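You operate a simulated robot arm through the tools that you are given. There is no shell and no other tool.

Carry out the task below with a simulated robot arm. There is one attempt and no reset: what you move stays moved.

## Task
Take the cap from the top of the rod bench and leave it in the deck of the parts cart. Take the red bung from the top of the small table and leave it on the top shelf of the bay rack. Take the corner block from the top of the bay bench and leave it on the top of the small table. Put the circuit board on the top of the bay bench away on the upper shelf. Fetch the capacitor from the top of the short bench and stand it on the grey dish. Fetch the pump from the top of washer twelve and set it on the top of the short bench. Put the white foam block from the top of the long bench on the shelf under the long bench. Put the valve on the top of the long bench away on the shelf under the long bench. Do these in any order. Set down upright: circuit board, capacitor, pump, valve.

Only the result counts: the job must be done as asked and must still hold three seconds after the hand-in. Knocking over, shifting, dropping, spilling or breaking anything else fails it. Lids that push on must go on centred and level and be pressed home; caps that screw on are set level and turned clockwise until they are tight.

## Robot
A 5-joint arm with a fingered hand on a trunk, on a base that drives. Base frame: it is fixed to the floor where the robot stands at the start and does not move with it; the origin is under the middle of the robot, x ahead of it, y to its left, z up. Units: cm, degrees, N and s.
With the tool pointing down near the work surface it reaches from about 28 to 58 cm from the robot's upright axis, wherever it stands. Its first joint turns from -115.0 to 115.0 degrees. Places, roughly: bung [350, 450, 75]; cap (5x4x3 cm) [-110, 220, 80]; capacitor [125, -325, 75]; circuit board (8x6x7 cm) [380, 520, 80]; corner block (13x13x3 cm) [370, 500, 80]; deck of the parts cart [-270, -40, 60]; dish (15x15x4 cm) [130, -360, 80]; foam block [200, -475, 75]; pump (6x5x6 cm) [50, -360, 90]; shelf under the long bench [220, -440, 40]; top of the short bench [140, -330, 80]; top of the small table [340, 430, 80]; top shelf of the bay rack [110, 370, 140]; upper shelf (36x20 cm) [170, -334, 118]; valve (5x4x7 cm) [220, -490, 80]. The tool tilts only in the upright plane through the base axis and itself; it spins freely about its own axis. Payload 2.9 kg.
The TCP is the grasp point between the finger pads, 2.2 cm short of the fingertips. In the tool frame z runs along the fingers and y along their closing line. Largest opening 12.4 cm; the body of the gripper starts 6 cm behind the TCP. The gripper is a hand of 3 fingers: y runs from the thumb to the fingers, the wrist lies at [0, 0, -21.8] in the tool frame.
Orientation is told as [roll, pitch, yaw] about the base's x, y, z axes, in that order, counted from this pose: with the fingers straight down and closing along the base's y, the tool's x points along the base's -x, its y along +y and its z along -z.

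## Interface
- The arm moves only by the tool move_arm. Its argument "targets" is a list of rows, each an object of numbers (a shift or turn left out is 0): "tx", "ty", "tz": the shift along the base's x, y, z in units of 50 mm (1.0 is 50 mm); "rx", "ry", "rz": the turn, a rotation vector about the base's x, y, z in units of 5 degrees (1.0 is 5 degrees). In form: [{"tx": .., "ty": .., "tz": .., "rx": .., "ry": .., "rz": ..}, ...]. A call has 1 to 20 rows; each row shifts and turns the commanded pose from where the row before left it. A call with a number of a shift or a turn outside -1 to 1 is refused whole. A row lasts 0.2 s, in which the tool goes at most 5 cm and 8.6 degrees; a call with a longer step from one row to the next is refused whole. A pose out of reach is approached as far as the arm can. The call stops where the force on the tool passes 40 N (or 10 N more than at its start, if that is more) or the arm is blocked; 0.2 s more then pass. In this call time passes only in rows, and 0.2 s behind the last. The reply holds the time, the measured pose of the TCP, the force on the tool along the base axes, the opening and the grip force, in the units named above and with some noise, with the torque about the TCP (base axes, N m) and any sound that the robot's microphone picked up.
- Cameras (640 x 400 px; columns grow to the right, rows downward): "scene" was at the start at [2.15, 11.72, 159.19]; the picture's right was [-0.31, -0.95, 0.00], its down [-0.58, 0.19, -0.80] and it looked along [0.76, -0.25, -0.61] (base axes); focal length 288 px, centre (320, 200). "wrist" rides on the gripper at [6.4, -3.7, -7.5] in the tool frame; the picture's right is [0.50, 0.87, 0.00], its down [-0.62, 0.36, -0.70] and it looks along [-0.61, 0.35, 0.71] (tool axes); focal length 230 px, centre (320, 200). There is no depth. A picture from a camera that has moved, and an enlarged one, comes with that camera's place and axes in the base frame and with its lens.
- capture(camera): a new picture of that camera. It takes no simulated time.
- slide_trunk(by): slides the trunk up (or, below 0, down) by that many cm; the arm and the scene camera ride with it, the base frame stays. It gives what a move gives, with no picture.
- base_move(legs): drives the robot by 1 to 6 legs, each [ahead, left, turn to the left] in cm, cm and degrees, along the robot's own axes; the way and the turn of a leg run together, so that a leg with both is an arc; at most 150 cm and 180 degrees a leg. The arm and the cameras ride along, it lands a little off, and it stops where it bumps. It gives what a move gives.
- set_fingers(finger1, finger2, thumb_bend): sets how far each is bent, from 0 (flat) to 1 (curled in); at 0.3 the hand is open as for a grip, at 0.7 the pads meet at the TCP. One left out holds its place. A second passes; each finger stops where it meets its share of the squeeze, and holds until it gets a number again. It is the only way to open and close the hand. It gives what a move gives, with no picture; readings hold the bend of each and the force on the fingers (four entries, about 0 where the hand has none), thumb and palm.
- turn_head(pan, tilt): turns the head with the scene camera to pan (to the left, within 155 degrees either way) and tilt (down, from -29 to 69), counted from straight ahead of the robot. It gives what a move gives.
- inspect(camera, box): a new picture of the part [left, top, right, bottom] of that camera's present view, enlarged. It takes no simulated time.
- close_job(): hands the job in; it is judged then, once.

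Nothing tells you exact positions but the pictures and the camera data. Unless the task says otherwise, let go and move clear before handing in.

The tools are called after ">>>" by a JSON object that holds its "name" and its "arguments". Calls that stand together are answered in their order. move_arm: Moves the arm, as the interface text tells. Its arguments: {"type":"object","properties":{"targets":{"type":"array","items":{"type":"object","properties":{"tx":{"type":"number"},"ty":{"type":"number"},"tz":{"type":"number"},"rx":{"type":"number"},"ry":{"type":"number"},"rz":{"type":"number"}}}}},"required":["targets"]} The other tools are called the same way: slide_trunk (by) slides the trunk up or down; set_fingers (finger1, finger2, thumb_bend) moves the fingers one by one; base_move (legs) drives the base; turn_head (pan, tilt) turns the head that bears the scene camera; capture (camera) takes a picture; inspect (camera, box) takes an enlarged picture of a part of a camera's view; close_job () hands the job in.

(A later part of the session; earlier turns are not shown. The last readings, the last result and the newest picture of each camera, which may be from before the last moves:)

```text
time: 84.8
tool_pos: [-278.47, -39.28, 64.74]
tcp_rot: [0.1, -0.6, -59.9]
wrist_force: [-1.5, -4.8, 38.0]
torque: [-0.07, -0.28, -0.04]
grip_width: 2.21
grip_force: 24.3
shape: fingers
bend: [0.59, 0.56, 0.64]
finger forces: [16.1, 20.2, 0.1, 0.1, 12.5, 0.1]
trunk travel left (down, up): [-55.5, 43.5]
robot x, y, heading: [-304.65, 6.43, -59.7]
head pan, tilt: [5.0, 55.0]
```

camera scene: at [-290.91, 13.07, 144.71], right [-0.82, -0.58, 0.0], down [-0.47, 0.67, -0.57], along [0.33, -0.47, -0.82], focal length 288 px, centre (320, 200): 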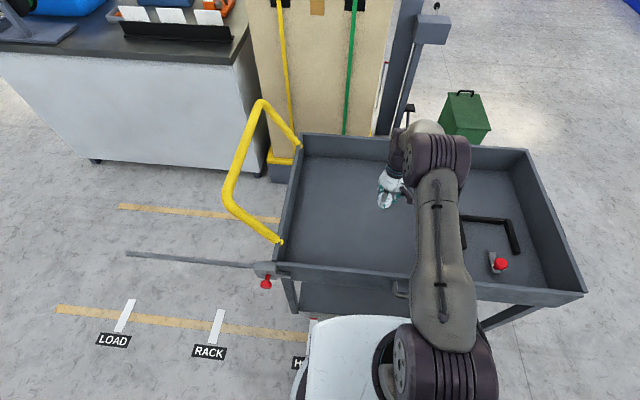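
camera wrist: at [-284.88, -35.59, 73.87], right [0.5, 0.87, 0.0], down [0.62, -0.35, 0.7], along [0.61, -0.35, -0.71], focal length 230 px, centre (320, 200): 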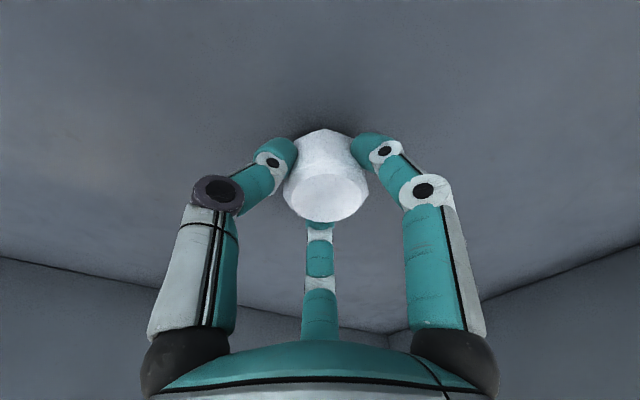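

Contact is made (a bit hard). I ease up slightly and open the fingers.

>>> {"name": "move_arm", "arguments": {"targets": [{"tz": 0.1}]}}

>>> {"name": "set_fingers", "arguments": {"finger1": 0.45, "finger2": 0.45, "thumb_bend": 0.45}}

>>> {"name": "capture", "arguments": {"camera": "wrist"}}

```text
time: 85.2
tool_pos: [-278.58, -39.13, 64.75]
tcp_rot: [0.0, 0.0, -59.9]
wrist_force: [-1.5, -4.0, 15.2]
torque: [-0.1, -0.04, -0.04]
grip_width: 2.25
grip_force: 14.8
shape: fingers
bend: [0.59, 0.56, 0.64]
finger forces: [8.7, 10.8, 0.0, 0.0, 10.7, 0.0]
trunk travel left (down, up): [-55.5, 43.5]
robot x, y, heading: [-304.49, 6.44, -60.0]
head pan, tilt: [5.0, 55.0]
```

```text
time: 86.2
tool_pos: [-278.48, -39.36, 64.79]
tcp_rot: [-0.1, -0.1, -59.9]
wrist_force: [0.5, 0.2, 0.6]
torque: [-0.01, 0.0, 0.03]
grip_width: 6.26
grip_force: 0.1
shape: fingers
bend: [0.45, 0.45, 0.45]
finger forces: [0.0, 0.0, 0.1, 0.1, 0.1, 0.0]
trunk travel left (down, up): [-55.5, 43.5]
robot x, y, heading: [-304.3, 6.81, -60.1]
head pan, tilt: [5.0, 55.0]
```

```text
taken
camera wrist: at [-284.92, -35.53, 72.29], right [0.5, 0.87, 0.0], down [0.62, -0.36, 0.7], along [0.61, -0.35, -0.71], focal length 230 px, centre (320, 200)
```

wrist: 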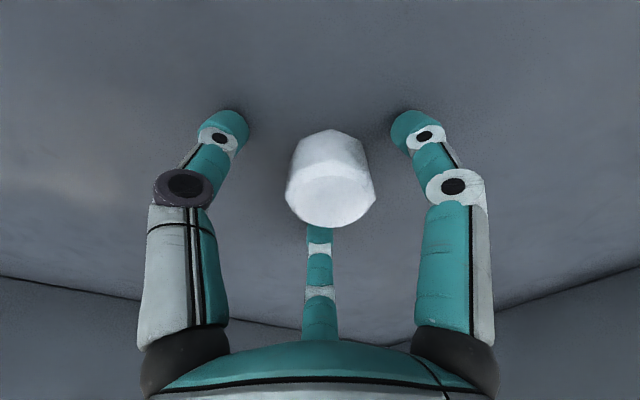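

The cap sits on the deck. I open fully, rise clear, raise the trunk and pull back from the cart.

>>> {"name": "set_fingers", "arguments": {"finger1": 0.3, "finger2": 0.3, "thumb_bend": 0.3}}

>>> {"name": "move_arm", "arguments": {"targets": [{"tz": 0.9}, {"tz": 0.9}, {"tz": 0.9}, {"tz": 0.9}, {"tz": 0.9}, {"tz": 0.9}, {"tz": 0.9}, {"tz": 0.9}, {"tx": -0.5, "ty": 0.85}, {"tx": -0.5, "ty": 0.85}]}}

>>> {"name": "slide_trunk", "arguments": {"by": 12}}

>>> {"name": "capture", "arguments": {"camera": "scene"}}

```text
time: 87.2
tool_pos: [-278.5, -39.32, 64.96]
tcp_rot: [0.1, 0.1, -59.8]
wrist_force: [-0.2, -0.7, -0.3]
torque: [0.01, 0.03, -0.02]
grip_width: 10.37
grip_force: 0.1
shape: fingers
bend: [0.3, 0.3, 0.3]
finger forces: [0.0, 0.0, 0.1, 0.0, 0.0, 0.0]
trunk travel left (down, up): [-55.5, 43.5]
robot x, y, heading: [-304.46, 6.56, -59.6]
head pan, tilt: [5.0, 55.0]
```

```text
time: 89.4
tool_pos: [-283.17, -30.67, 100.76]
tcp_rot: [-0.1, -0.1, -60.0]
wrist_force: [0.0, 0.3, -0.4]
torque: [0.01, -0.03, -0.01]
grip_width: 10.38
grip_force: 0.0
shape: fingers
bend: [0.3, 0.3, 0.3]
finger forces: [0.0, 0.1, 0.0, 0.0, 0.0, 0.0]
trunk travel left (down, up): [-55.5, 43.5]
robot x, y, heading: [-304.77, 6.59, -60.2]
head pan, tilt: [5.0, 55.0]
```

```text
time: 90.9
tool_pos: [-283.13, -30.8, 112.73]
tcp_rot: [0.0, 0.0, -59.8]
wrist_force: [0.5, 0.1, -0.1]
torque: [-0.05, 0.01, 0.02]
grip_width: 10.36
grip_force: 0.1
shape: fingers
bend: [0.3, 0.3, 0.3]
finger forces: [0.0, 0.0, 0.0, 0.1, 0.0, 0.1]
trunk travel left (down, up): [-67.5, 31.5]
robot x, y, heading: [-304.52, 6.92, -60.2]
head pan, tilt: [5.0, 55.0]
```

```text
taken
camera scene: at [-290.94, 13.14, 156.7], right [-0.82, -0.58, 0.0], down [-0.47, 0.67, -0.57], along [0.33, -0.47, -0.82], focal length 288 px, centre (320, 200)
```

scene: 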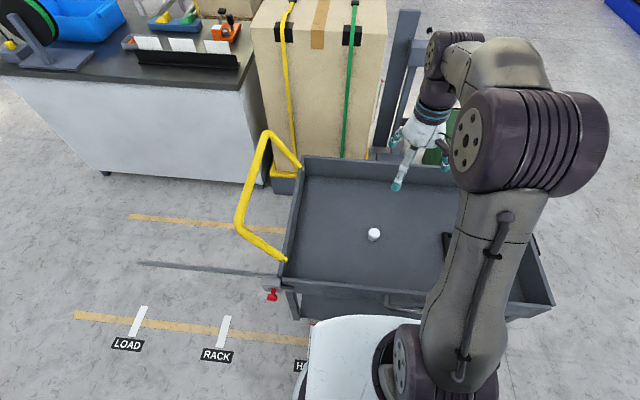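

The cap is done. Next I drive back along the aisle and up toward the bay with the small table, going around the pot pallets.

>>> {"name": "base_move", "arguments": {"legs": [[-10, 88, 0], [0, 0, 89], [67, -40, 0], [67, -40, 0]]}}

>>> {"name": "turn_head", "arguments": {"pan": -20, "tilt": 20}}

>>> {"name": "capture", "arguments": {"camera": "scene"}}

```text
time: 107.0
tool_pos: [-36.67, 71.05, 112.68]
tcp_rot: [0.0, 0.1, 27.3]
wrist_force: [0.3, -0.4, 0.5]
torque: [0.0, 0.02, 0.0]
grip_width: 10.36
grip_force: 0.1
shape: fingers
bend: [0.3, 0.3, 0.3]
finger forces: [0.0, 0.1, 0.0, 0.0, 0.0, 0.1]
trunk travel left (down, up): [-67.5, 31.5]
robot x, y, heading: [-74.9, 51.58, 27.6]
head pan, tilt: [5.0, 55.0]
```

```text
time: 108.0
tool_pos: [-36.75, 71.01, 112.8]
tcp_rot: [-0.1, 0.0, 27.4]
wrist_force: [-0.7, -0.6, 0.1]
torque: [0.0, 0.0, 0.0]
grip_width: 10.36
grip_force: 0.1
shape: fingers
bend: [0.3, 0.3, 0.3]
finger forces: [0.0, 0.0, 0.0, 0.1, 0.0, 0.1]
trunk travel left (down, up): [-67.5, 31.5]
robot x, y, heading: [-75.07, 51.29, 27.3]
head pan, tilt: [-20.0, 20.0]
```

```text
taken
camera scene: at [-78.03, 62.65, 161.91], right [0.13, -0.99, 0.0], down [-0.34, -0.04, -0.94], along [0.93, 0.12, -0.34], focal length 288 px, centre (320, 200)
```

scene: 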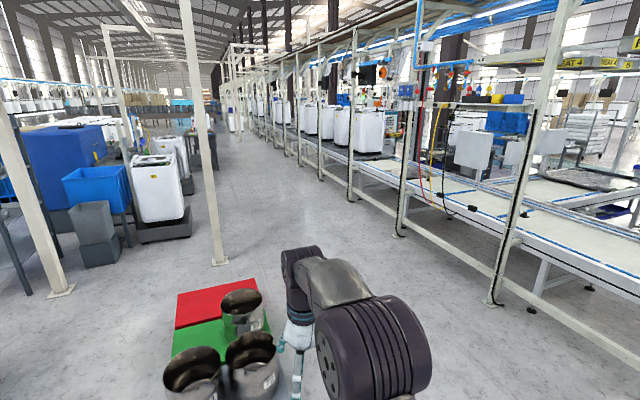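

>>> {"name": "base_move", "arguments": {"legs": [[110, -80.8, 0], [61.6, -11.6, 0], [126, 15.6, 0]]}}

>>> {"name": "turn_head", "arguments": {"pan": 45, "tilt": 20}}

>>> {"name": "capture", "arguments": {"camera": "scene"}}

>>> {"name": "turn_head", "arguments": {"pan": 100, "tilt": 20}}

>>> {"name": "capture", "arguments": {"camera": "scene"}}

```text
time: 123.9
tool_pos: [264.35, 133.18, 112.77]
tcp_rot: [0.0, 0.1, 25.9]
wrist_force: [-0.1, -0.2, 0.6]
torque: [0.01, 0.03, 0.02]
grip_width: 10.39
grip_force: 0.0
shape: fingers
bend: [0.3, 0.3, 0.3]
finger forces: [0.0, 0.1, 0.0, 0.1, 0.1, 0.0]
trunk travel left (down, up): [-67.5, 31.5]
robot x, y, heading: [225.35, 114.77, 25.8]
head pan, tilt: [-20.0, 20.0]
```

```text
time: 125.3
tool_pos: [264.34, 133.1, 112.73]
tcp_rot: [0.0, 0.0, 25.9]
wrist_force: [0.0, -0.1, -0.4]
torque: [-0.02, 0.0, -0.01]
grip_width: 10.36
grip_force: 0.0
shape: fingers
bend: [0.3, 0.3, 0.3]
finger forces: [0.0, 0.0, 0.0, 0.0, 0.0, 0.0]
trunk travel left (down, up): [-67.5, 31.5]
robot x, y, heading: [225.28, 114.84, 25.9]
head pan, tilt: [45.0, 20.0]
```

```text
taken
camera scene: at [216.63, 133.77, 161.92], right [0.94, -0.33, 0.0], down [-0.11, -0.32, -0.94], along [0.31, 0.89, -0.34], focal length 288 px, centre (320, 200)
```

scene: 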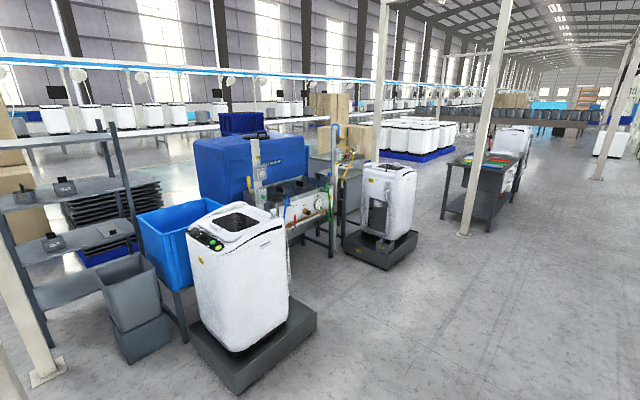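

```text
time: 126.5
tool_pos: [264.32, 133.24, 112.72]
tcp_rot: [-0.1, 0.0, 25.9]
wrist_force: [0.4, -0.3, 0.0]
torque: [-0.03, -0.01, -0.01]
grip_width: 10.37
grip_force: 0.0
shape: fingers
bend: [0.3, 0.3, 0.3]
finger forces: [0.0, 0.0, 0.1, 0.0, 0.1, 0.1]
trunk travel left (down, up): [-67.5, 31.5]
robot x, y, heading: [225.4, 114.44, 25.8]
head pan, tilt: [100.0, 20.0]
```

```text
taken
camera scene: at [208.12, 132.53, 161.91], right [0.81, 0.59, 0.0], down [0.2, -0.28, -0.94], along [-0.55, 0.76, -0.34], focal length 288 px, centre (320, 200)
```

scene: 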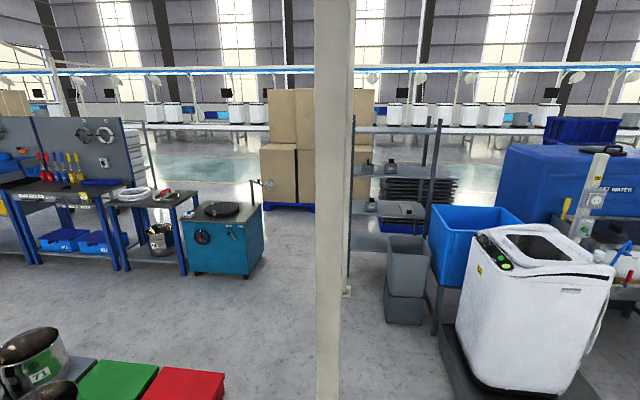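

>>> {"name": "turn_head", "arguments": {"pan": 40, "tilt": 20}}

>>> {"name": "inspect", "arguments": {"camera": "scene", "box": [280, 100, 480, 225]}}

>>> {"name": "turn_head", "arguments": {"pan": 85, "tilt": 20}}

>>> {"name": "inspect", "arguments": {"camera": "scene", "box": [240, 90, 560, 290]}}

```text
time: 127.8
tool_pos: [264.34, 133.09, 112.77]
tcp_rot: [-0.1, 0.0, 25.9]
wrist_force: [0.0, 0.1, 0.6]
torque: [0.01, -0.01, 0.0]
grip_width: 10.38
grip_force: 0.1
shape: fingers
bend: [0.3, 0.3, 0.3]
finger forces: [0.0, 0.1, 0.0, 0.1, 0.1, 0.0]
trunk travel left (down, up): [-67.5, 31.5]
robot x, y, heading: [225.14, 114.57, 25.9]
head pan, tilt: [40.0, 20.0]
```

```text
3.20 times, centred on (380, 162) of scene
camera zoom: at [217.37, 133.48, 161.91], right [0.91, -0.41, 0.0], down [-0.14, -0.31, -0.94], along [0.38, 0.86, -0.34], focal length 923 px, centre (128, 320)
```

zoom: 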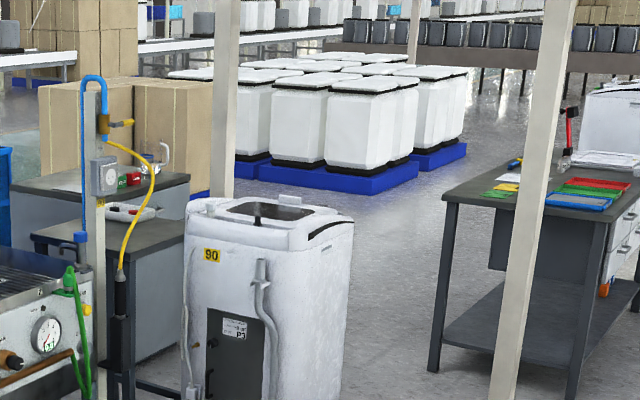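

```text
time: 128.9
tool_pos: [264.35, 133.22, 112.81]
tcp_rot: [0.0, 0.0, 26.0]
wrist_force: [0.6, 0.1, 0.2]
torque: [-0.05, 0.02, -0.04]
grip_width: 10.4
grip_force: 0.1
shape: fingers
bend: [0.3, 0.3, 0.3]
finger forces: [0.0, 0.0, 0.0, 0.0, 0.1, 0.0]
trunk travel left (down, up): [-67.5, 31.5]
robot x, y, heading: [225.28, 114.73, 25.7]
head pan, tilt: [85.0, 20.0]
```

```text
2.00 times, centred on (400, 190) of scene
camera zoom: at [210.27, 133.68, 161.91], right [0.93, 0.36, 0.0], down [0.12, -0.32, -0.94], along [-0.33, 0.88, -0.34], focal length 577 px, centre (160, 220)
```

zoom: 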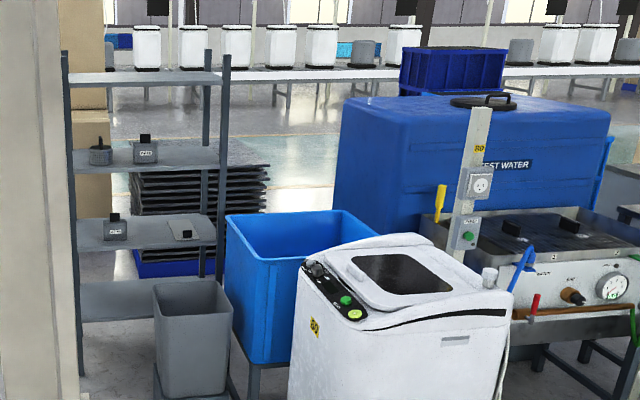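

>>> {"name": "base_move", "arguments": {"legs": [[101, 9, 0], [101, 9, 0]]}}

>>> {"name": "turn_head", "arguments": {"pan": 60, "tilt": 25}}

>>> {"name": "capture", "arguments": {"camera": "scene"}}

>>> {"name": "turn_head", "arguments": {"pan": 15, "tilt": 25}}

>>> {"name": "capture", "arguments": {"camera": "scene"}}

```text
time: 139.0
tool_pos: [437.63, 237.95, 112.7]
tcp_rot: [0.0, 0.0, 26.1]
wrist_force: [-1.1, -0.3, -0.4]
torque: [0.03, 0.01, -0.01]
grip_width: 10.36
grip_force: 0.0
shape: fingers
bend: [0.3, 0.3, 0.3]
finger forces: [0.1, 0.0, 0.0, 0.0, 0.0, 0.0]
trunk travel left (down, up): [-67.5, 31.5]
robot x, y, heading: [398.85, 219.11, 26.3]
head pan, tilt: [85.0, 20.0]
```

```text
time: 139.9
tool_pos: [437.77, 238.13, 112.86]
tcp_rot: [0.0, 0.0, 26.1]
wrist_force: [0.7, -0.2, 0.0]
torque: [-0.02, 0.0, 0.0]
grip_width: 10.35
grip_force: 0.0
shape: fingers
bend: [0.3, 0.3, 0.3]
finger forces: [0.0, 0.1, 0.1, 0.0, 0.0, 0.1]
trunk travel left (down, up): [-67.5, 31.5]
robot x, y, heading: [398.44, 218.85, 26.2]
head pan, tilt: [60.0, 25.0]
```

```text
taken
camera scene: at [387.54, 238.58, 161.11], right [1.0, -0.06, 0.0], down [-0.03, -0.42, -0.91], along [0.06, 0.9, -0.42], focal length 288 px, centre (320, 200)
```

scene: 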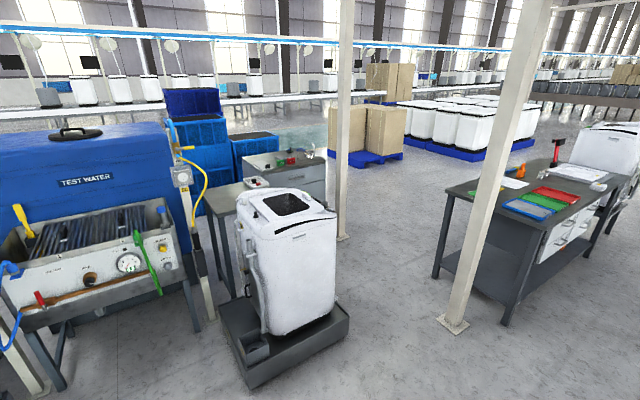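

```text
time: 141.0
tool_pos: [437.74, 237.98, 112.69]
tcp_rot: [0.0, 0.0, 26.2]
wrist_force: [-0.2, -0.4, -0.3]
torque: [0.0, 0.02, 0.04]
grip_width: 10.35
grip_force: 0.0
shape: fingers
bend: [0.3, 0.3, 0.3]
finger forces: [0.0, 0.1, 0.0, 0.1, 0.0, 0.0]
trunk travel left (down, up): [-67.5, 31.5]
robot x, y, heading: [399.36, 218.82, 26.3]
head pan, tilt: [15.0, 25.0]
```

```text
taken
camera scene: at [393.87, 235.47, 161.11], right [0.66, -0.75, 0.0], down [-0.32, -0.28, -0.91], along [0.68, 0.6, -0.42], focal length 288 px, centre (320, 200)
```

scene: 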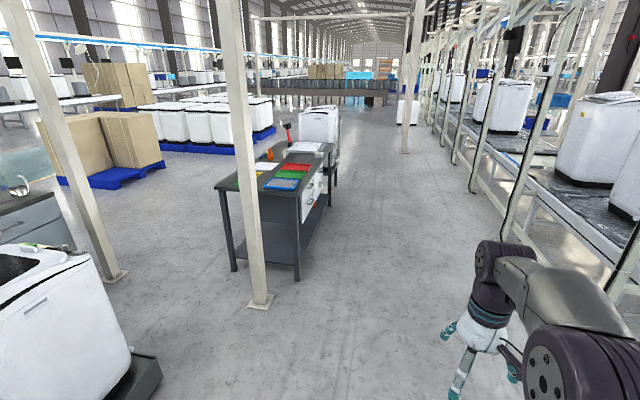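

>>> {"name": "turn_head", "arguments": {"pan": 75, "tilt": 25}}

>>> {"name": "inspect", "arguments": {"camera": "scene", "box": [260, 120, 420, 220]}}

>>> {"name": "inspect", "arguments": {"camera": "scene", "box": [240, 150, 480, 300]}}

```text
time: 142.3
tool_pos: [437.76, 238.02, 112.78]
tcp_rot: [0.0, -0.1, 26.2]
wrist_force: [-0.1, 0.2, 0.9]
torque: [0.0, -0.02, 0.01]
grip_width: 10.39
grip_force: 0.2
shape: fingers
bend: [0.3, 0.3, 0.3]
finger forces: [0.0, 0.0, 0.0, 0.0, 0.0, 0.0]
trunk travel left (down, up): [-67.5, 31.5]
robot x, y, heading: [398.89, 218.91, 26.3]
head pan, tilt: [75.0, 25.0]
```

```text
4.00 times, centred on (340, 170) of scene
camera zoom: at [385.17, 238.43, 161.11], right [0.98, 0.19, 0.0], down [0.08, -0.41, -0.91], along [-0.18, 0.89, -0.42], focal length 1154 px, centre (240, 320)
```

zoom: 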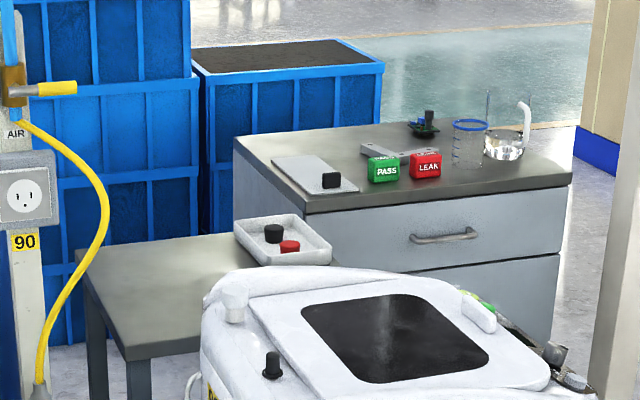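

```text
2.67 times, centred on (360, 225) of scene
camera zoom: at [385.17, 238.43, 161.11], right [0.98, 0.19, 0.0], down [0.08, -0.41, -0.91], along [-0.18, 0.89, -0.42], focal length 769 px, centre (213, 133)
```

zoom: 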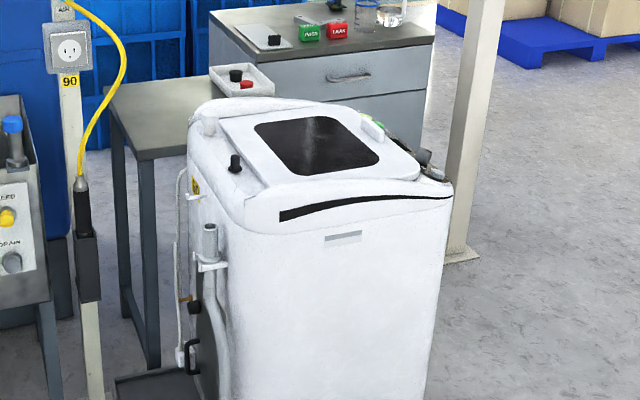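

The bung is in a white tray on the small table, tucked between washer 90 and the bay bench; the access is the gap between the washer's pallet and the post. I turn and drive to the mouth of this gap.

>>> {"name": "base_move", "arguments": {"legs": [[0, 0, 54], [90, -27, 0]]}}

>>> {"name": "turn_head", "arguments": {"pan": 25, "tilt": 40}}

>>> {"name": "capture", "arguments": {"camera": "scene"}}

>>> {"name": "turn_head", "arguments": {"pan": -35, "tilt": 45}}

>>> {"name": "capture", "arguments": {"camera": "scene"}}

```text
time: 149.6
tool_pos: [450.96, 345.31, 112.79]
tcp_rot: [0.0, 0.0, 79.1]
wrist_force: [0.5, 0.0, 0.3]
torque: [-0.03, -0.02, 0.02]
grip_width: 10.36
grip_force: 0.0
shape: fingers
bend: [0.3, 0.3, 0.3]
finger forces: [0.0, 0.0, 0.0, 0.0, 0.0, 0.0]
trunk travel left (down, up): [-67.5, 31.5]
robot x, y, heading: [442.75, 302.8, 78.9]
head pan, tilt: [75.0, 25.0]
```

```text
time: 150.8
tool_pos: [450.94, 345.23, 112.85]
tcp_rot: [-0.1, 0.0, 79.0]
wrist_force: [0.6, 0.4, 0.7]
torque: [-0.04, 0.02, 0.0]
grip_width: 10.36
grip_force: 0.1
shape: fingers
bend: [0.3, 0.3, 0.3]
finger forces: [0.1, 0.1, 0.0, 0.0, 0.0, 0.0]
trunk travel left (down, up): [-67.5, 31.5]
robot x, y, heading: [442.4, 303.35, 79.1]
head pan, tilt: [25.0, 40.0]
```

```text
taken
camera scene: at [424.97, 307.96, 158.78], right [0.97, 0.24, 0.0], down [0.16, -0.62, -0.77], along [-0.19, 0.74, -0.64], focal length 288 px, centre (320, 200)
```

scene: 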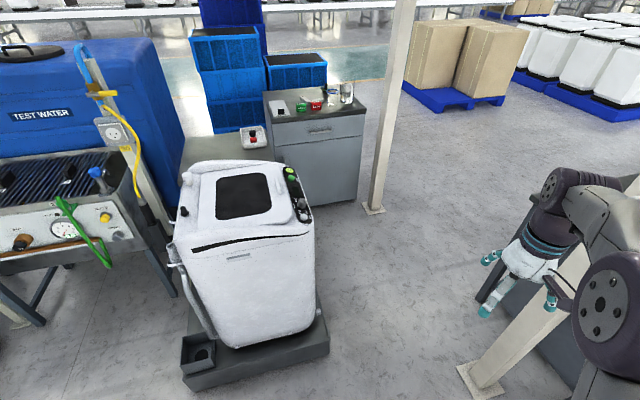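

```text
time: 152.1
tool_pos: [451.05, 345.2, 112.71]
tcp_rot: [-0.1, 0.0, 79.1]
wrist_force: [-0.7, -0.3, 1.2]
torque: [-0.01, 0.02, -0.01]
grip_width: 10.34
grip_force: 0.1
shape: fingers
bend: [0.3, 0.3, 0.3]
finger forces: [0.1, 0.1, 0.1, 0.0, 0.0, 0.0]
trunk travel left (down, up): [-67.5, 31.5]
robot x, y, heading: [442.17, 303.05, 79.1]
head pan, tilt: [-35.0, 45.0]
```

```text
taken
camera scene: at [432.88, 305.37, 158.05], right [0.69, -0.72, 0.0], down [-0.51, -0.49, -0.71], along [0.51, 0.49, -0.71], focal length 288 px, centre (320, 200)
```

scene: 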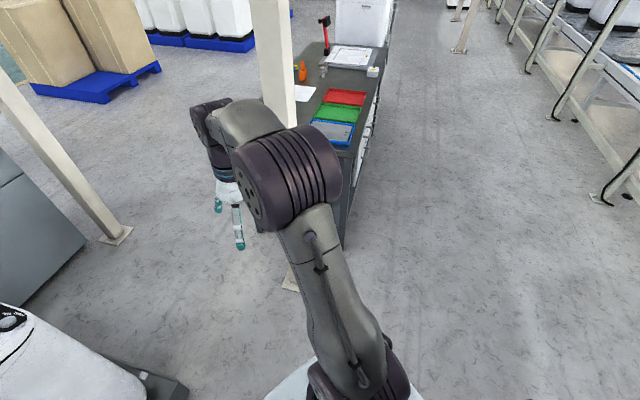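

>>> {"name": "base_move", "arguments": {"legs": [[77.5, 10.2, 0], [37, 5, 0]]}}

>>> {"name": "turn_head", "arguments": {"pan": 60, "tilt": 40}}

>>> {"name": "capture", "arguments": {"camera": "scene"}}

>>> {"name": "turn_head", "arguments": {"pan": 100, "tilt": 50}}

>>> {"name": "capture", "arguments": {"camera": "scene"}}

```text
time: 158.3
tool_pos: [459.63, 460.77, 112.79]
tcp_rot: [0.0, -0.1, 78.1]
wrist_force: [0.2, 0.8, -0.1]
torque: [-0.03, 0.0, -0.01]
grip_width: 10.38
grip_force: 0.0
shape: fingers
bend: [0.3, 0.3, 0.3]
finger forces: [0.0, 0.1, 0.1, 0.0, 0.0, 0.0]
trunk travel left (down, up): [-67.5, 31.5]
robot x, y, heading: [450.69, 418.42, 78.4]
head pan, tilt: [-35.0, 45.0]
```

```text
time: 160.0
tool_pos: [459.64, 460.75, 112.74]
tcp_rot: [-0.1, 0.0, 78.3]
wrist_force: [0.4, -0.1, 1.2]
torque: [-0.02, 0.03, 0.01]
grip_width: 10.37
grip_force: 0.1
shape: fingers
bend: [0.3, 0.3, 0.3]
finger forces: [0.1, 0.1, 0.0, 0.0, 0.0, 0.0]
trunk travel left (down, up): [-67.5, 31.5]
robot x, y, heading: [450.55, 418.68, 78.3]
head pan, tilt: [60.0, 40.0]
```

```text
taken
camera scene: at [428.82, 421.22, 158.77], right [0.67, 0.75, 0.0], down [0.48, -0.43, -0.77], along [-0.57, 0.51, -0.64], focal length 288 px, centre (320, 200)
```

scene: 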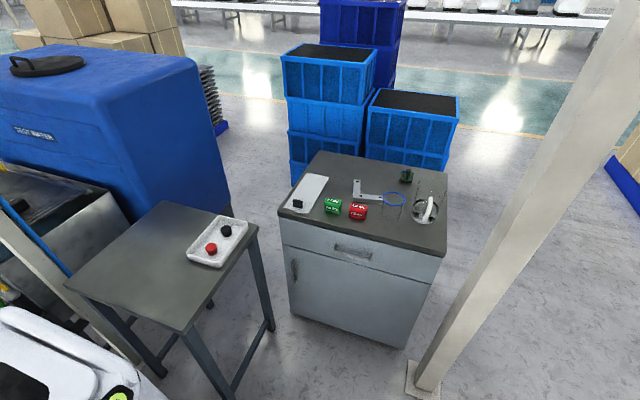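

```text
time: 161.1
tool_pos: [459.66, 460.74, 112.78]
tcp_rot: [0.0, 0.0, 78.2]
wrist_force: [-0.3, -0.3, 0.3]
torque: [0.0, -0.03, 0.0]
grip_width: 10.36
grip_force: 0.0
shape: fingers
bend: [0.3, 0.3, 0.3]
finger forces: [0.0, 0.0, 0.1, 0.0, 0.1, 0.0]
trunk travel left (down, up): [-67.5, 31.5]
robot x, y, heading: [450.49, 418.25, 78.3]
head pan, tilt: [100.0, 50.0]
```

```text
taken
camera scene: at [427.46, 415.8, 157.36], right [0.03, 1.0, 0.0], down [0.77, -0.02, -0.64], along [-0.64, 0.02, -0.77], focal length 288 px, centre (320, 200)
```

scene: 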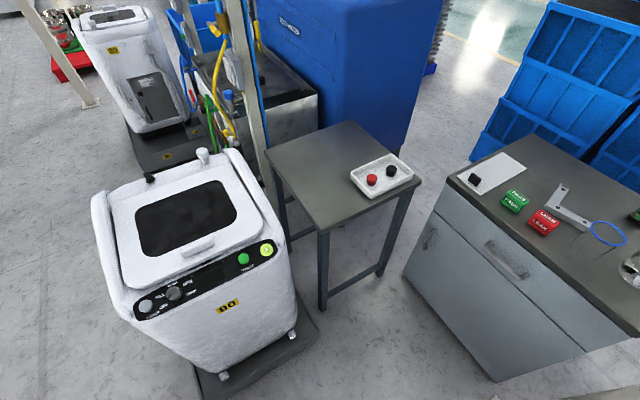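

Now I see everything clearly: red bung in a tray on the small table, and on the bay bench the L-shaped corner block, the circuit board at the back, and fragile beakers near them. I drive to a spot between table and bench from which both are in reach.

>>> {"name": "base_move", "arguments": {"legs": [[0, 0, 80], [59, -14, 0]]}}

>>> {"name": "turn_head", "arguments": {"pan": -45, "tilt": 50}}

>>> {"name": "capture", "arguments": {"camera": "scene"}}

>>> {"name": "turn_head", "arguments": {"pan": 20, "tilt": 55}}

>>> {"name": "capture", "arguments": {"camera": "scene"}}

>>> {"name": "capture", "arguments": {"camera": "wrist"}}

```text
time: 168.0
tool_pos: [359.93, 470.35, 112.9]
tcp_rot: [0.0, 0.0, 158.2]
wrist_force: [-0.3, -0.1, 1.0]
torque: [0.03, 0.01, -0.02]
grip_width: 10.39
grip_force: 0.1
shape: fingers
bend: [0.3, 0.3, 0.3]
finger forces: [0.1, 0.1, 0.0, 0.0, 0.0, 0.0]
trunk travel left (down, up): [-67.5, 31.5]
robot x, y, heading: [399.7, 454.08, 158.0]
head pan, tilt: [100.0, 50.0]
```

```text
time: 170.3
tool_pos: [359.88, 470.38, 112.78]
tcp_rot: [0.0, 0.0, 158.2]
wrist_force: [0.0, -0.5, -0.2]
torque: [0.0, 0.03, -0.01]
grip_width: 10.37
grip_force: 0.0
shape: fingers
bend: [0.3, 0.3, 0.3]
finger forces: [0.0, 0.0, 0.0, 0.0, 0.0, 0.1]
trunk travel left (down, up): [-67.5, 31.5]
robot x, y, heading: [400.13, 453.93, 158.1]
head pan, tilt: [-45.0, 50.0]
```

```text
taken
camera scene: at [396.88, 445.37, 157.36], right [0.92, 0.39, 0.0], down [0.3, -0.7, -0.64], along [-0.25, 0.59, -0.77], focal length 288 px, centre (320, 200)
```

scene: 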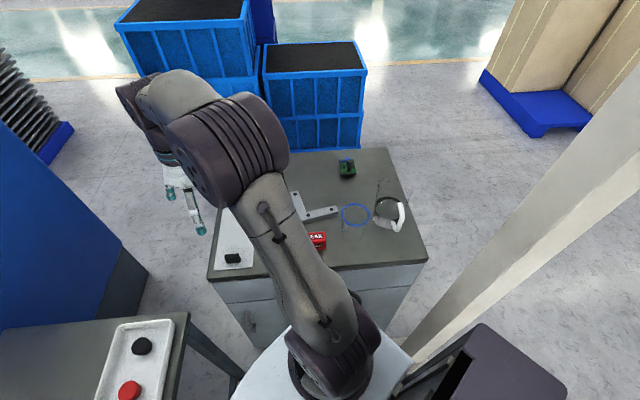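

```text
time: 171.6
tool_pos: [359.84, 470.32, 112.72]
tcp_rot: [0.0, 0.0, 158.1]
wrist_force: [-0.7, -0.8, 0.5]
torque: [0.02, 0.01, -0.01]
grip_width: 10.38
grip_force: 0.1
shape: fingers
bend: [0.3, 0.3, 0.3]
finger forces: [0.0, 0.1, 0.1, 0.0, 0.0, 0.0]
trunk travel left (down, up): [-67.5, 31.5]
robot x, y, heading: [399.91, 454.53, 158.3]
head pan, tilt: [20.0, 55.0]
```

```text
taken
camera scene: at [392.7, 438.54, 156.71], right [0.03, 1.0, 0.0], down [0.82, -0.03, -0.57], along [-0.57, 0.02, -0.82], focal length 288 px, centre (320, 200)
```

scene: 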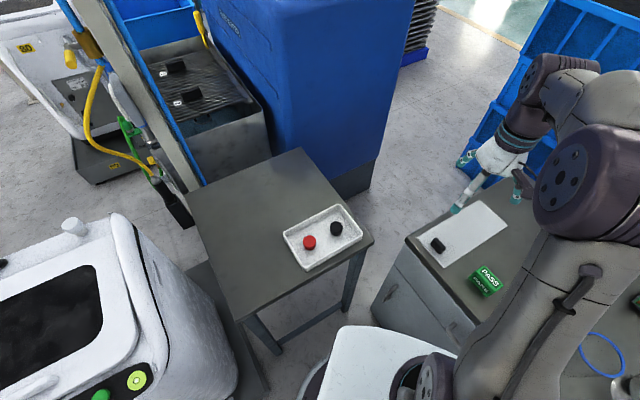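

```text
taken
camera wrist: at [367.19, 471.52, 120.24], right [0.14, -0.99, 0.0], down [-0.71, -0.1, 0.7], along [-0.69, -0.1, -0.71], focal length 230 px, centre (320, 200)
```

wrist: 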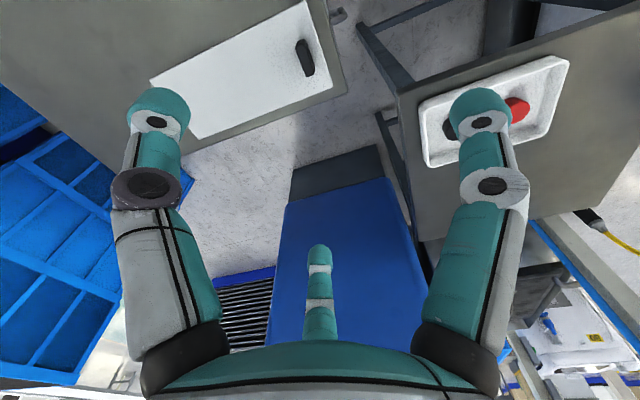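

>>> {"name": "move_arm", "arguments": {"targets": [{"tx": -0.15, "ty": -0.95}, {"tx": -0.2, "ty": -0.95}, {"tx": -0.2, "ty": -0.95}, {"tx": -0.2, "ty": -0.95}, {"tx": -0.2, "ty": -0.95}, {"tx": -0.2, "ty": -0.95}, {"tx": -0.2, "ty": -0.95}]}}

>>> {"name": "turn_head", "arguments": {"pan": -45, "tilt": 50}}

>>> {"name": "inspect", "arguments": {"camera": "scene", "box": [200, 130, 440, 280]}}

>>> {"name": "capture", "arguments": {"camera": "wrist"}}

```text
time: 173.2
tool_pos: [353.08, 437.01, 112.55]
tcp_rot: [0.0, 0.0, 157.9]
wrist_force: [0.1, 0.4, 0.3]
torque: [0.02, -0.04, 0.02]
grip_width: 10.37
grip_force: 0.1
shape: fingers
bend: [0.3, 0.3, 0.3]
finger forces: [0.0, 0.1, 0.0, 0.0, 0.0, 0.1]
trunk travel left (down, up): [-67.5, 31.5]
robot x, y, heading: [399.69, 453.99, 158.5]
head pan, tilt: [20.0, 55.0]
```

```text
time: 174.6
tool_pos: [353.14, 437.25, 112.65]
tcp_rot: [0.0, 0.0, 158.1]
wrist_force: [-0.3, 0.0, -0.1]
torque: [0.01, 0.04, 0.03]
grip_width: 10.35
grip_force: 0.1
shape: fingers
bend: [0.3, 0.3, 0.3]
finger forces: [0.0, 0.0, 0.0, 0.1, 0.0, 0.0]
trunk travel left (down, up): [-67.5, 31.5]
robot x, y, heading: [399.87, 453.74, 158.2]
head pan, tilt: [-45.0, 50.0]
```

```text
2.67 times, centred on (320, 205) of scene
camera zoom: at [396.87, 445.35, 157.36], right [0.92, 0.39, 0.0], down [0.3, -0.7, -0.64], along [-0.25, 0.59, -0.77], focal length 769 px, centre (320, 187)
```

zoom: 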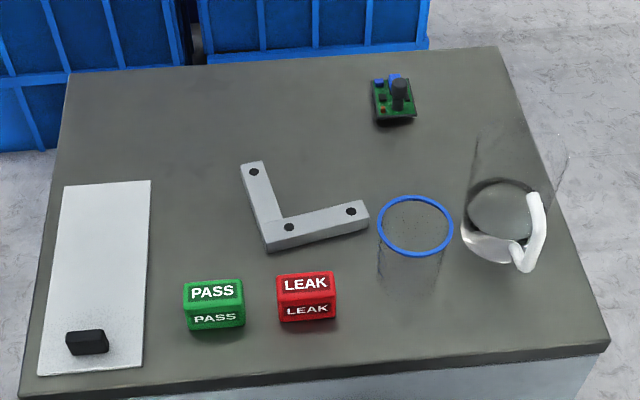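

```text
taken
camera wrist: at [360.5, 438.35, 120.1], right [0.14, -0.99, 0.0], down [-0.71, -0.1, 0.7], along [-0.69, -0.1, -0.71], focal length 230 px, centre (320, 200)
```

wrist: 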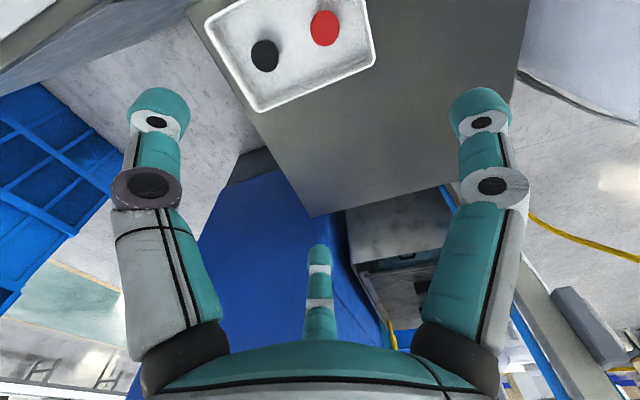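

The corner block is an L with its outer corner near (370, 491.5), between the red LEAK block and a glass beaker. I hover over its corner with the hand turned so the two fingers face the outer sides and the thumb the inner corner.

>>> {"name": "move_arm", "arguments": {"targets": [{"tx": 0.262, "ty": 0.877, "rz": 0.262}, {"tx": 0.262, "ty": 0.877, "rz": 0.262}, {"tx": 0.262, "ty": 0.877, "rz": 0.262}, {"tx": 0.262, "ty": 0.877, "rz": 0.262}, {"tx": 0.262, "ty": 0.877, "rz": 0.262}, {"tx": 0.262, "ty": 0.877, "rz": 0.262}, {"tx": 0.262, "ty": 0.877, "rz": 0.262}, {"tx": 0.262, "ty": 0.877, "rz": 0.262}, {"tx": 0.262, "ty": 0.877, "rz": 0.262}, {"tx": 0.262, "ty": 0.877, "rz": 0.262}, {"tx": 0.262, "ty": 0.877, "rz": 0.262}, {"tx": 0.262, "ty": 0.877, "rz": 0.262}, {"tx": 0.262, "ty": 0.877, "rz": 0.262}]}}

>>> {"name": "set_fingers", "arguments": {"finger1": 0.46, "finger2": 0.46, "thumb_bend": 0.46}}

>>> {"name": "capture", "arguments": {"camera": "wrist"}}

>>> {"name": "inspect", "arguments": {"camera": "wrist", "box": [220, 60, 420, 185]}}

```text
time: 177.4
tool_pos: [370.18, 494.4, 112.51]
tcp_rot: [0.0, 0.0, 175.2]
wrist_force: [0.4, -0.2, -0.7]
torque: [0.05, 0.02, 0.01]
grip_width: 10.38
grip_force: 0.1
shape: fingers
bend: [0.3, 0.3, 0.3]
finger forces: [0.0, 0.1, 0.0, 0.0, 0.1, 0.0]
trunk travel left (down, up): [-67.5, 31.5]
robot x, y, heading: [399.85, 454.17, 158.1]
head pan, tilt: [-45.0, 50.0]
```

```text
time: 178.4
tool_pos: [370.23, 494.13, 112.61]
tcp_rot: [0.0, 0.1, 175.1]
wrist_force: [0.3, 0.9, -0.2]
torque: [-0.01, 0.0, 0.0]
grip_width: 6.13
grip_force: 0.1
shape: fingers
bend: [0.46, 0.46, 0.46]
finger forces: [0.0, 0.0, 0.0, 0.0, 0.0, 0.0]
trunk travel left (down, up): [-67.5, 31.5]
robot x, y, heading: [399.56, 453.91, 158.3]
head pan, tilt: [-45.0, 50.0]
```

```text
taken
camera wrist: at [376.87, 497.37, 120.11], right [0.42, -0.91, 0.0], down [-0.65, -0.3, 0.7], along [-0.64, -0.3, -0.71], focal length 230 px, centre (320, 200)
```

wrist: 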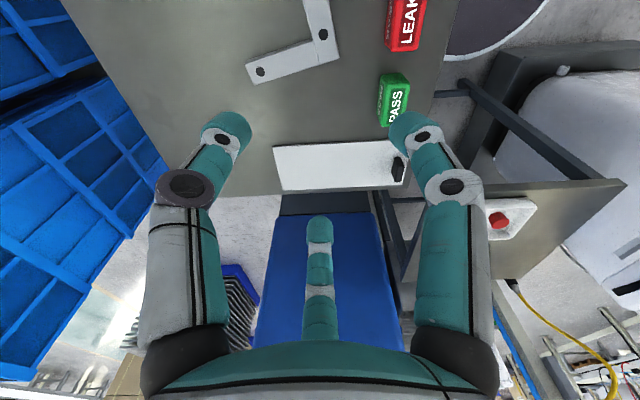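

```text
3.20 times, centred on (320, 122) of wrist
camera zoom: at [376.87, 497.37, 120.11], right [0.42, -0.91, 0.0], down [-0.65, -0.3, 0.7], along [-0.64, -0.3, -0.71], focal length 736 px, centre (320, 448)
```

zoom: 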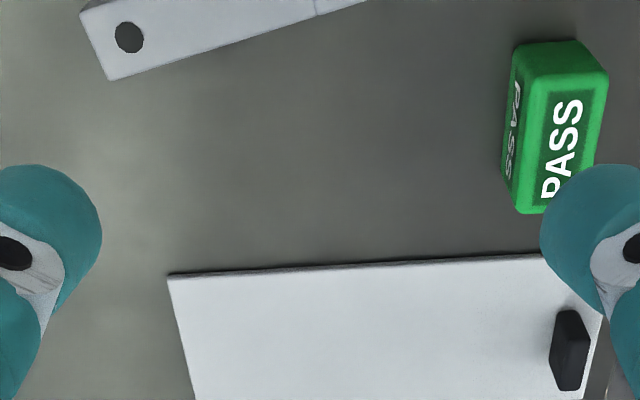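

>>> {"name": "move_arm", "arguments": {"targets": [{"tz": -0.9, "ty": -0.06}, {"tz": -0.9}, {"tz": -0.9}, {"tz": -0.9}, {"tz": -0.9}]}}

>>> {"name": "capture", "arguments": {"camera": "wrist"}}

>>> {"name": "inspect", "arguments": {"camera": "scene", "box": [200, 130, 440, 280]}}

```text
time: 179.6
tool_pos: [370.08, 493.97, 90.39]
tcp_rot: [0.1, 0.0, 175.2]
wrist_force: [-0.5, -0.2, -0.3]
torque: [0.0, -0.04, 0.02]
grip_width: 6.1
grip_force: 0.0
shape: fingers
bend: [0.46, 0.46, 0.46]
finger forces: [0.0, 0.1, 0.0, 0.0, 0.0, 0.0]
trunk travel left (down, up): [-67.5, 31.5]
robot x, y, heading: [399.4, 454.14, 158.2]
head pan, tilt: [-45.0, 50.0]
```

```text
taken
camera wrist: at [376.8, 497.16, 97.83], right [0.42, -0.91, 0.0], down [-0.65, -0.3, 0.7], along [-0.63, -0.3, -0.71], focal length 230 px, centre (320, 200)
```

wrist: 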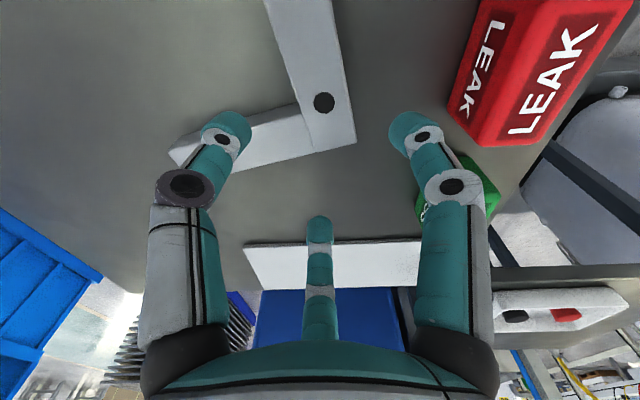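

```text
2.67 times, centred on (320, 205) of scene
camera zoom: at [396.84, 445.46, 157.37], right [0.92, 0.39, 0.0], down [0.3, -0.71, -0.64], along [-0.25, 0.59, -0.77], focal length 769 px, centre (320, 187)
```

zoom: 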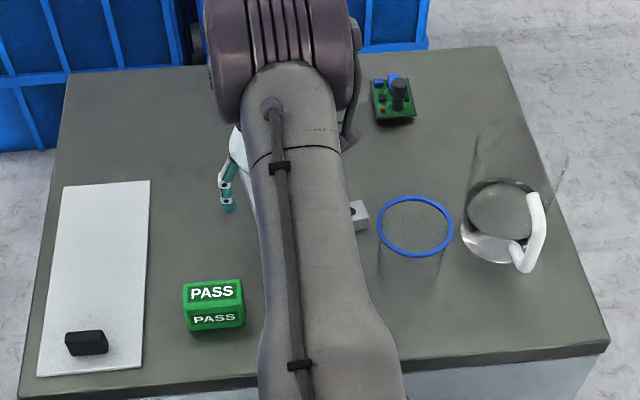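

>>> {"name": "move_arm", "arguments": {"targets": [{"tz": -0.5}, {"tz": -0.5}, {"tz": -0.2}]}}

>>> {"name": "capture", "arguments": {"camera": "wrist"}}

```text
time: 180.4
tool_pos: [370.04, 493.82, 84.68]
tcp_rot: [-0.4, -0.4, 175.1]
wrist_force: [-2.1, 0.8, 41.2]
torque: [-0.96, -0.62, -0.13]
grip_width: 6.04
grip_force: 20.9
shape: fingers
bend: [0.44, 0.45, 0.46]
finger forces: [29.8, 10.4, 0.0, 0.0, 1.7, 0.1]
trunk travel left (down, up): [-67.5, 31.5]
robot x, y, heading: [400.27, 453.83, 158.0]
head pan, tilt: [-45.0, 50.0]
```

```text
taken
camera wrist: at [376.84, 497.01, 92.21], right [0.42, -0.91, -0.01], down [-0.64, -0.31, 0.7], along [-0.64, -0.29, -0.71], focal length 230 px, centre (320, 200)
```

wrist: 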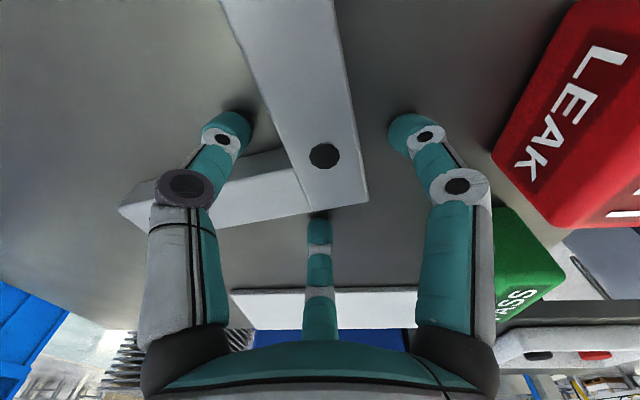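

>>> {"name": "move_arm", "arguments": {"targets": [{"tz": 0.18}]}}

>>> {"name": "inspect", "arguments": {"camera": "wrist", "box": [180, 90, 460, 265]}}

```text
time: 180.8
tool_pos: [370.08, 493.89, 85.17]
tcp_rot: [0.1, 0.2, 175.0]
wrist_force: [0.4, -0.3, -0.1]
torque: [0.02, -0.01, 0.0]
grip_width: 6.09
grip_force: 0.1
shape: fingers
bend: [0.46, 0.46, 0.46]
finger forces: [0.0, 0.0, 0.0, 0.0, 0.0, 0.0]
trunk travel left (down, up): [-67.5, 31.5]
robot x, y, heading: [399.73, 454.0, 157.9]
head pan, tilt: [-45.0, 50.0]
```

```text
2.29 times, centred on (320, 178) of wrist
camera zoom: at [376.74, 497.14, 92.5], right [0.42, -0.91, 0.0], down [-0.65, -0.3, 0.7], along [-0.63, -0.3, -0.71], focal length 526 px, centre (320, 251)
```

zoom: 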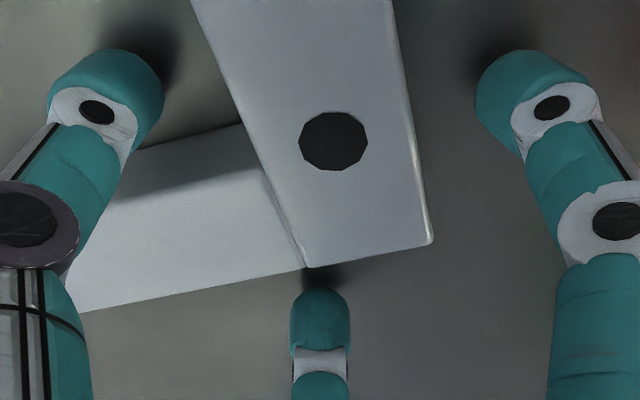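

>>> {"name": "set_fingers", "arguments": {"finger1": 0.56, "finger2": 0.56, "thumb_bend": 0.56}}

>>> {"name": "inspect", "arguments": {"camera": "wrist", "box": [180, 90, 460, 265]}}

>>> {"name": "set_fingers", "arguments": {"finger1": 0.72, "finger2": 0.72, "thumb_bend": 0.72}}

>>> {"name": "inspect", "arguments": {"camera": "wrist", "box": [180, 90, 460, 265]}}

```text
time: 181.8
tool_pos: [370.16, 493.99, 85.12]
tcp_rot: [0.0, -0.1, 175.0]
wrist_force: [1.4, -1.1, 0.6]
torque: [0.0, 0.0, -0.03]
grip_width: 3.64
grip_force: 1.0
shape: fingers
bend: [0.55, 0.56, 0.55]
finger forces: [0.9, 0.1, 0.0, 0.0, 1.1, 0.0]
trunk travel left (down, up): [-67.5, 31.5]
robot x, y, heading: [399.59, 453.97, 158.3]
head pan, tilt: [-45.0, 50.0]
```

```text
2.29 times, centred on (320, 178) of wrist
camera zoom: at [376.74, 497.16, 92.66], right [0.42, -0.91, 0.0], down [-0.65, -0.3, 0.7], along [-0.64, -0.3, -0.71], focal length 526 px, centre (320, 251)
```

zoom: 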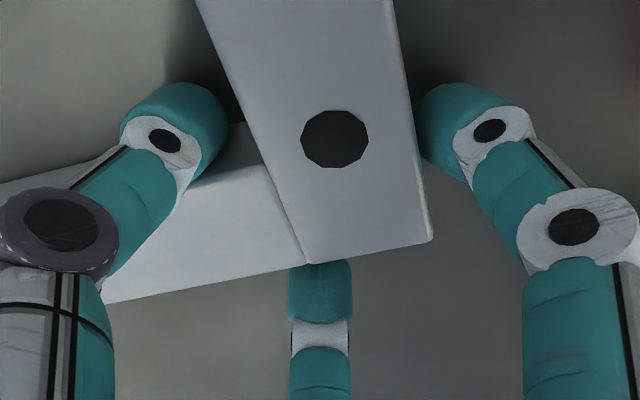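

```text
time: 182.8
tool_pos: [370.05, 493.94, 85.26]
tcp_rot: [0.0, 0.0, 175.1]
wrist_force: [0.8, 0.9, 0.4]
torque: [0.0, 0.0, -0.04]
grip_width: 2.68
grip_force: 14.5
shape: fingers
bend: [0.58, 0.6, 0.61]
finger forces: [8.9, 9.7, 0.0, 0.1, 10.6, 0.1]
trunk travel left (down, up): [-67.5, 31.5]
robot x, y, heading: [399.73, 454.0, 157.9]
head pan, tilt: [-45.0, 50.0]
```

```text
2.29 times, centred on (320, 178) of wrist
camera zoom: at [376.72, 497.17, 92.65], right [0.42, -0.91, 0.0], down [-0.65, -0.3, 0.7], along [-0.64, -0.3, -0.71], focal length 526 px, centre (320, 251)
```

zoom: 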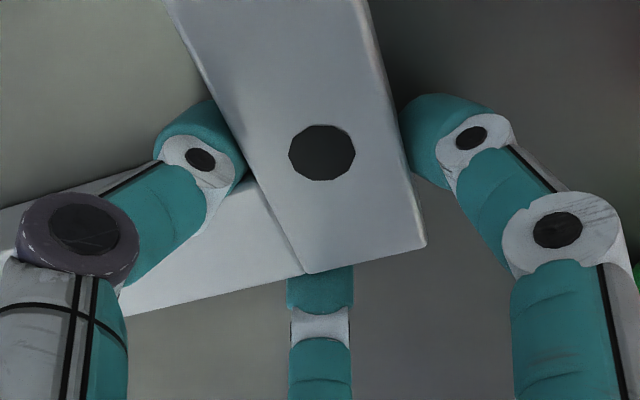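

>>> {"name": "move_arm", "arguments": {"targets": [{"tz": 0.2}, {"tz": 0.3}]}}

>>> {"name": "capture", "arguments": {"camera": "wrist"}}

>>> {"name": "inspect", "arguments": {"camera": "scene", "box": [200, 130, 440, 280]}}

```text
time: 183.4
tool_pos: [370.05, 493.83, 87.65]
tcp_rot: [-0.1, 0.1, 175.1]
wrist_force: [-0.3, 0.6, -4.0]
torque: [-0.14, 0.03, 0.0]
grip_width: 2.63
grip_force: 15.1
shape: fingers
bend: [0.58, 0.6, 0.61]
finger forces: [8.9, 9.7, 0.1, 0.0, 11.3, 0.0]
trunk travel left (down, up): [-67.5, 31.5]
robot x, y, heading: [399.81, 453.91, 158.1]
head pan, tilt: [-45.0, 50.0]
```

```text
taken
camera wrist: at [376.71, 497.05, 95.13], right [0.42, -0.91, 0.0], down [-0.65, -0.3, 0.7], along [-0.64, -0.3, -0.71], focal length 230 px, centre (320, 200)
```

wrist: 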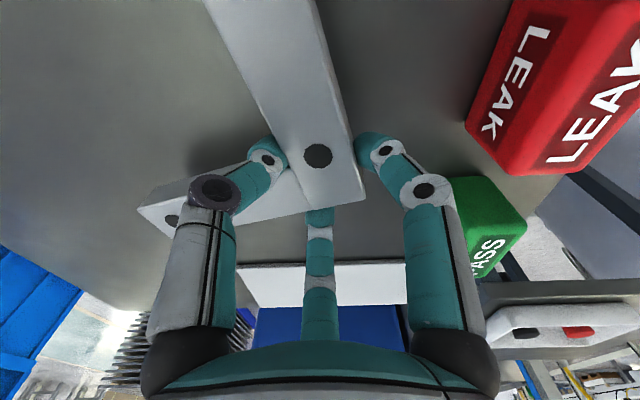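

```text
2.67 times, centred on (320, 205) of scene
camera zoom: at [396.88, 445.4, 157.36], right [0.92, 0.39, 0.0], down [0.3, -0.7, -0.64], along [-0.25, 0.59, -0.77], focal length 769 px, centre (320, 187)
```

zoom: 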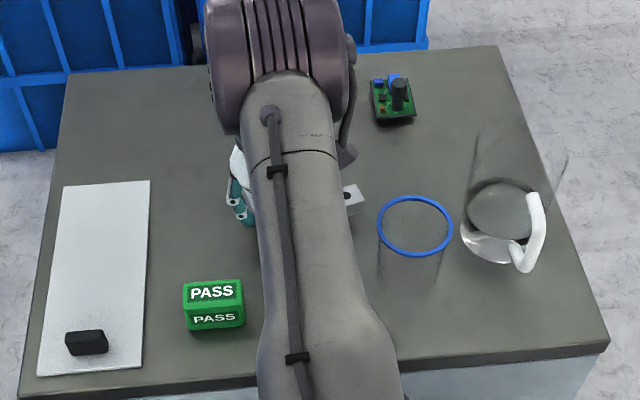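

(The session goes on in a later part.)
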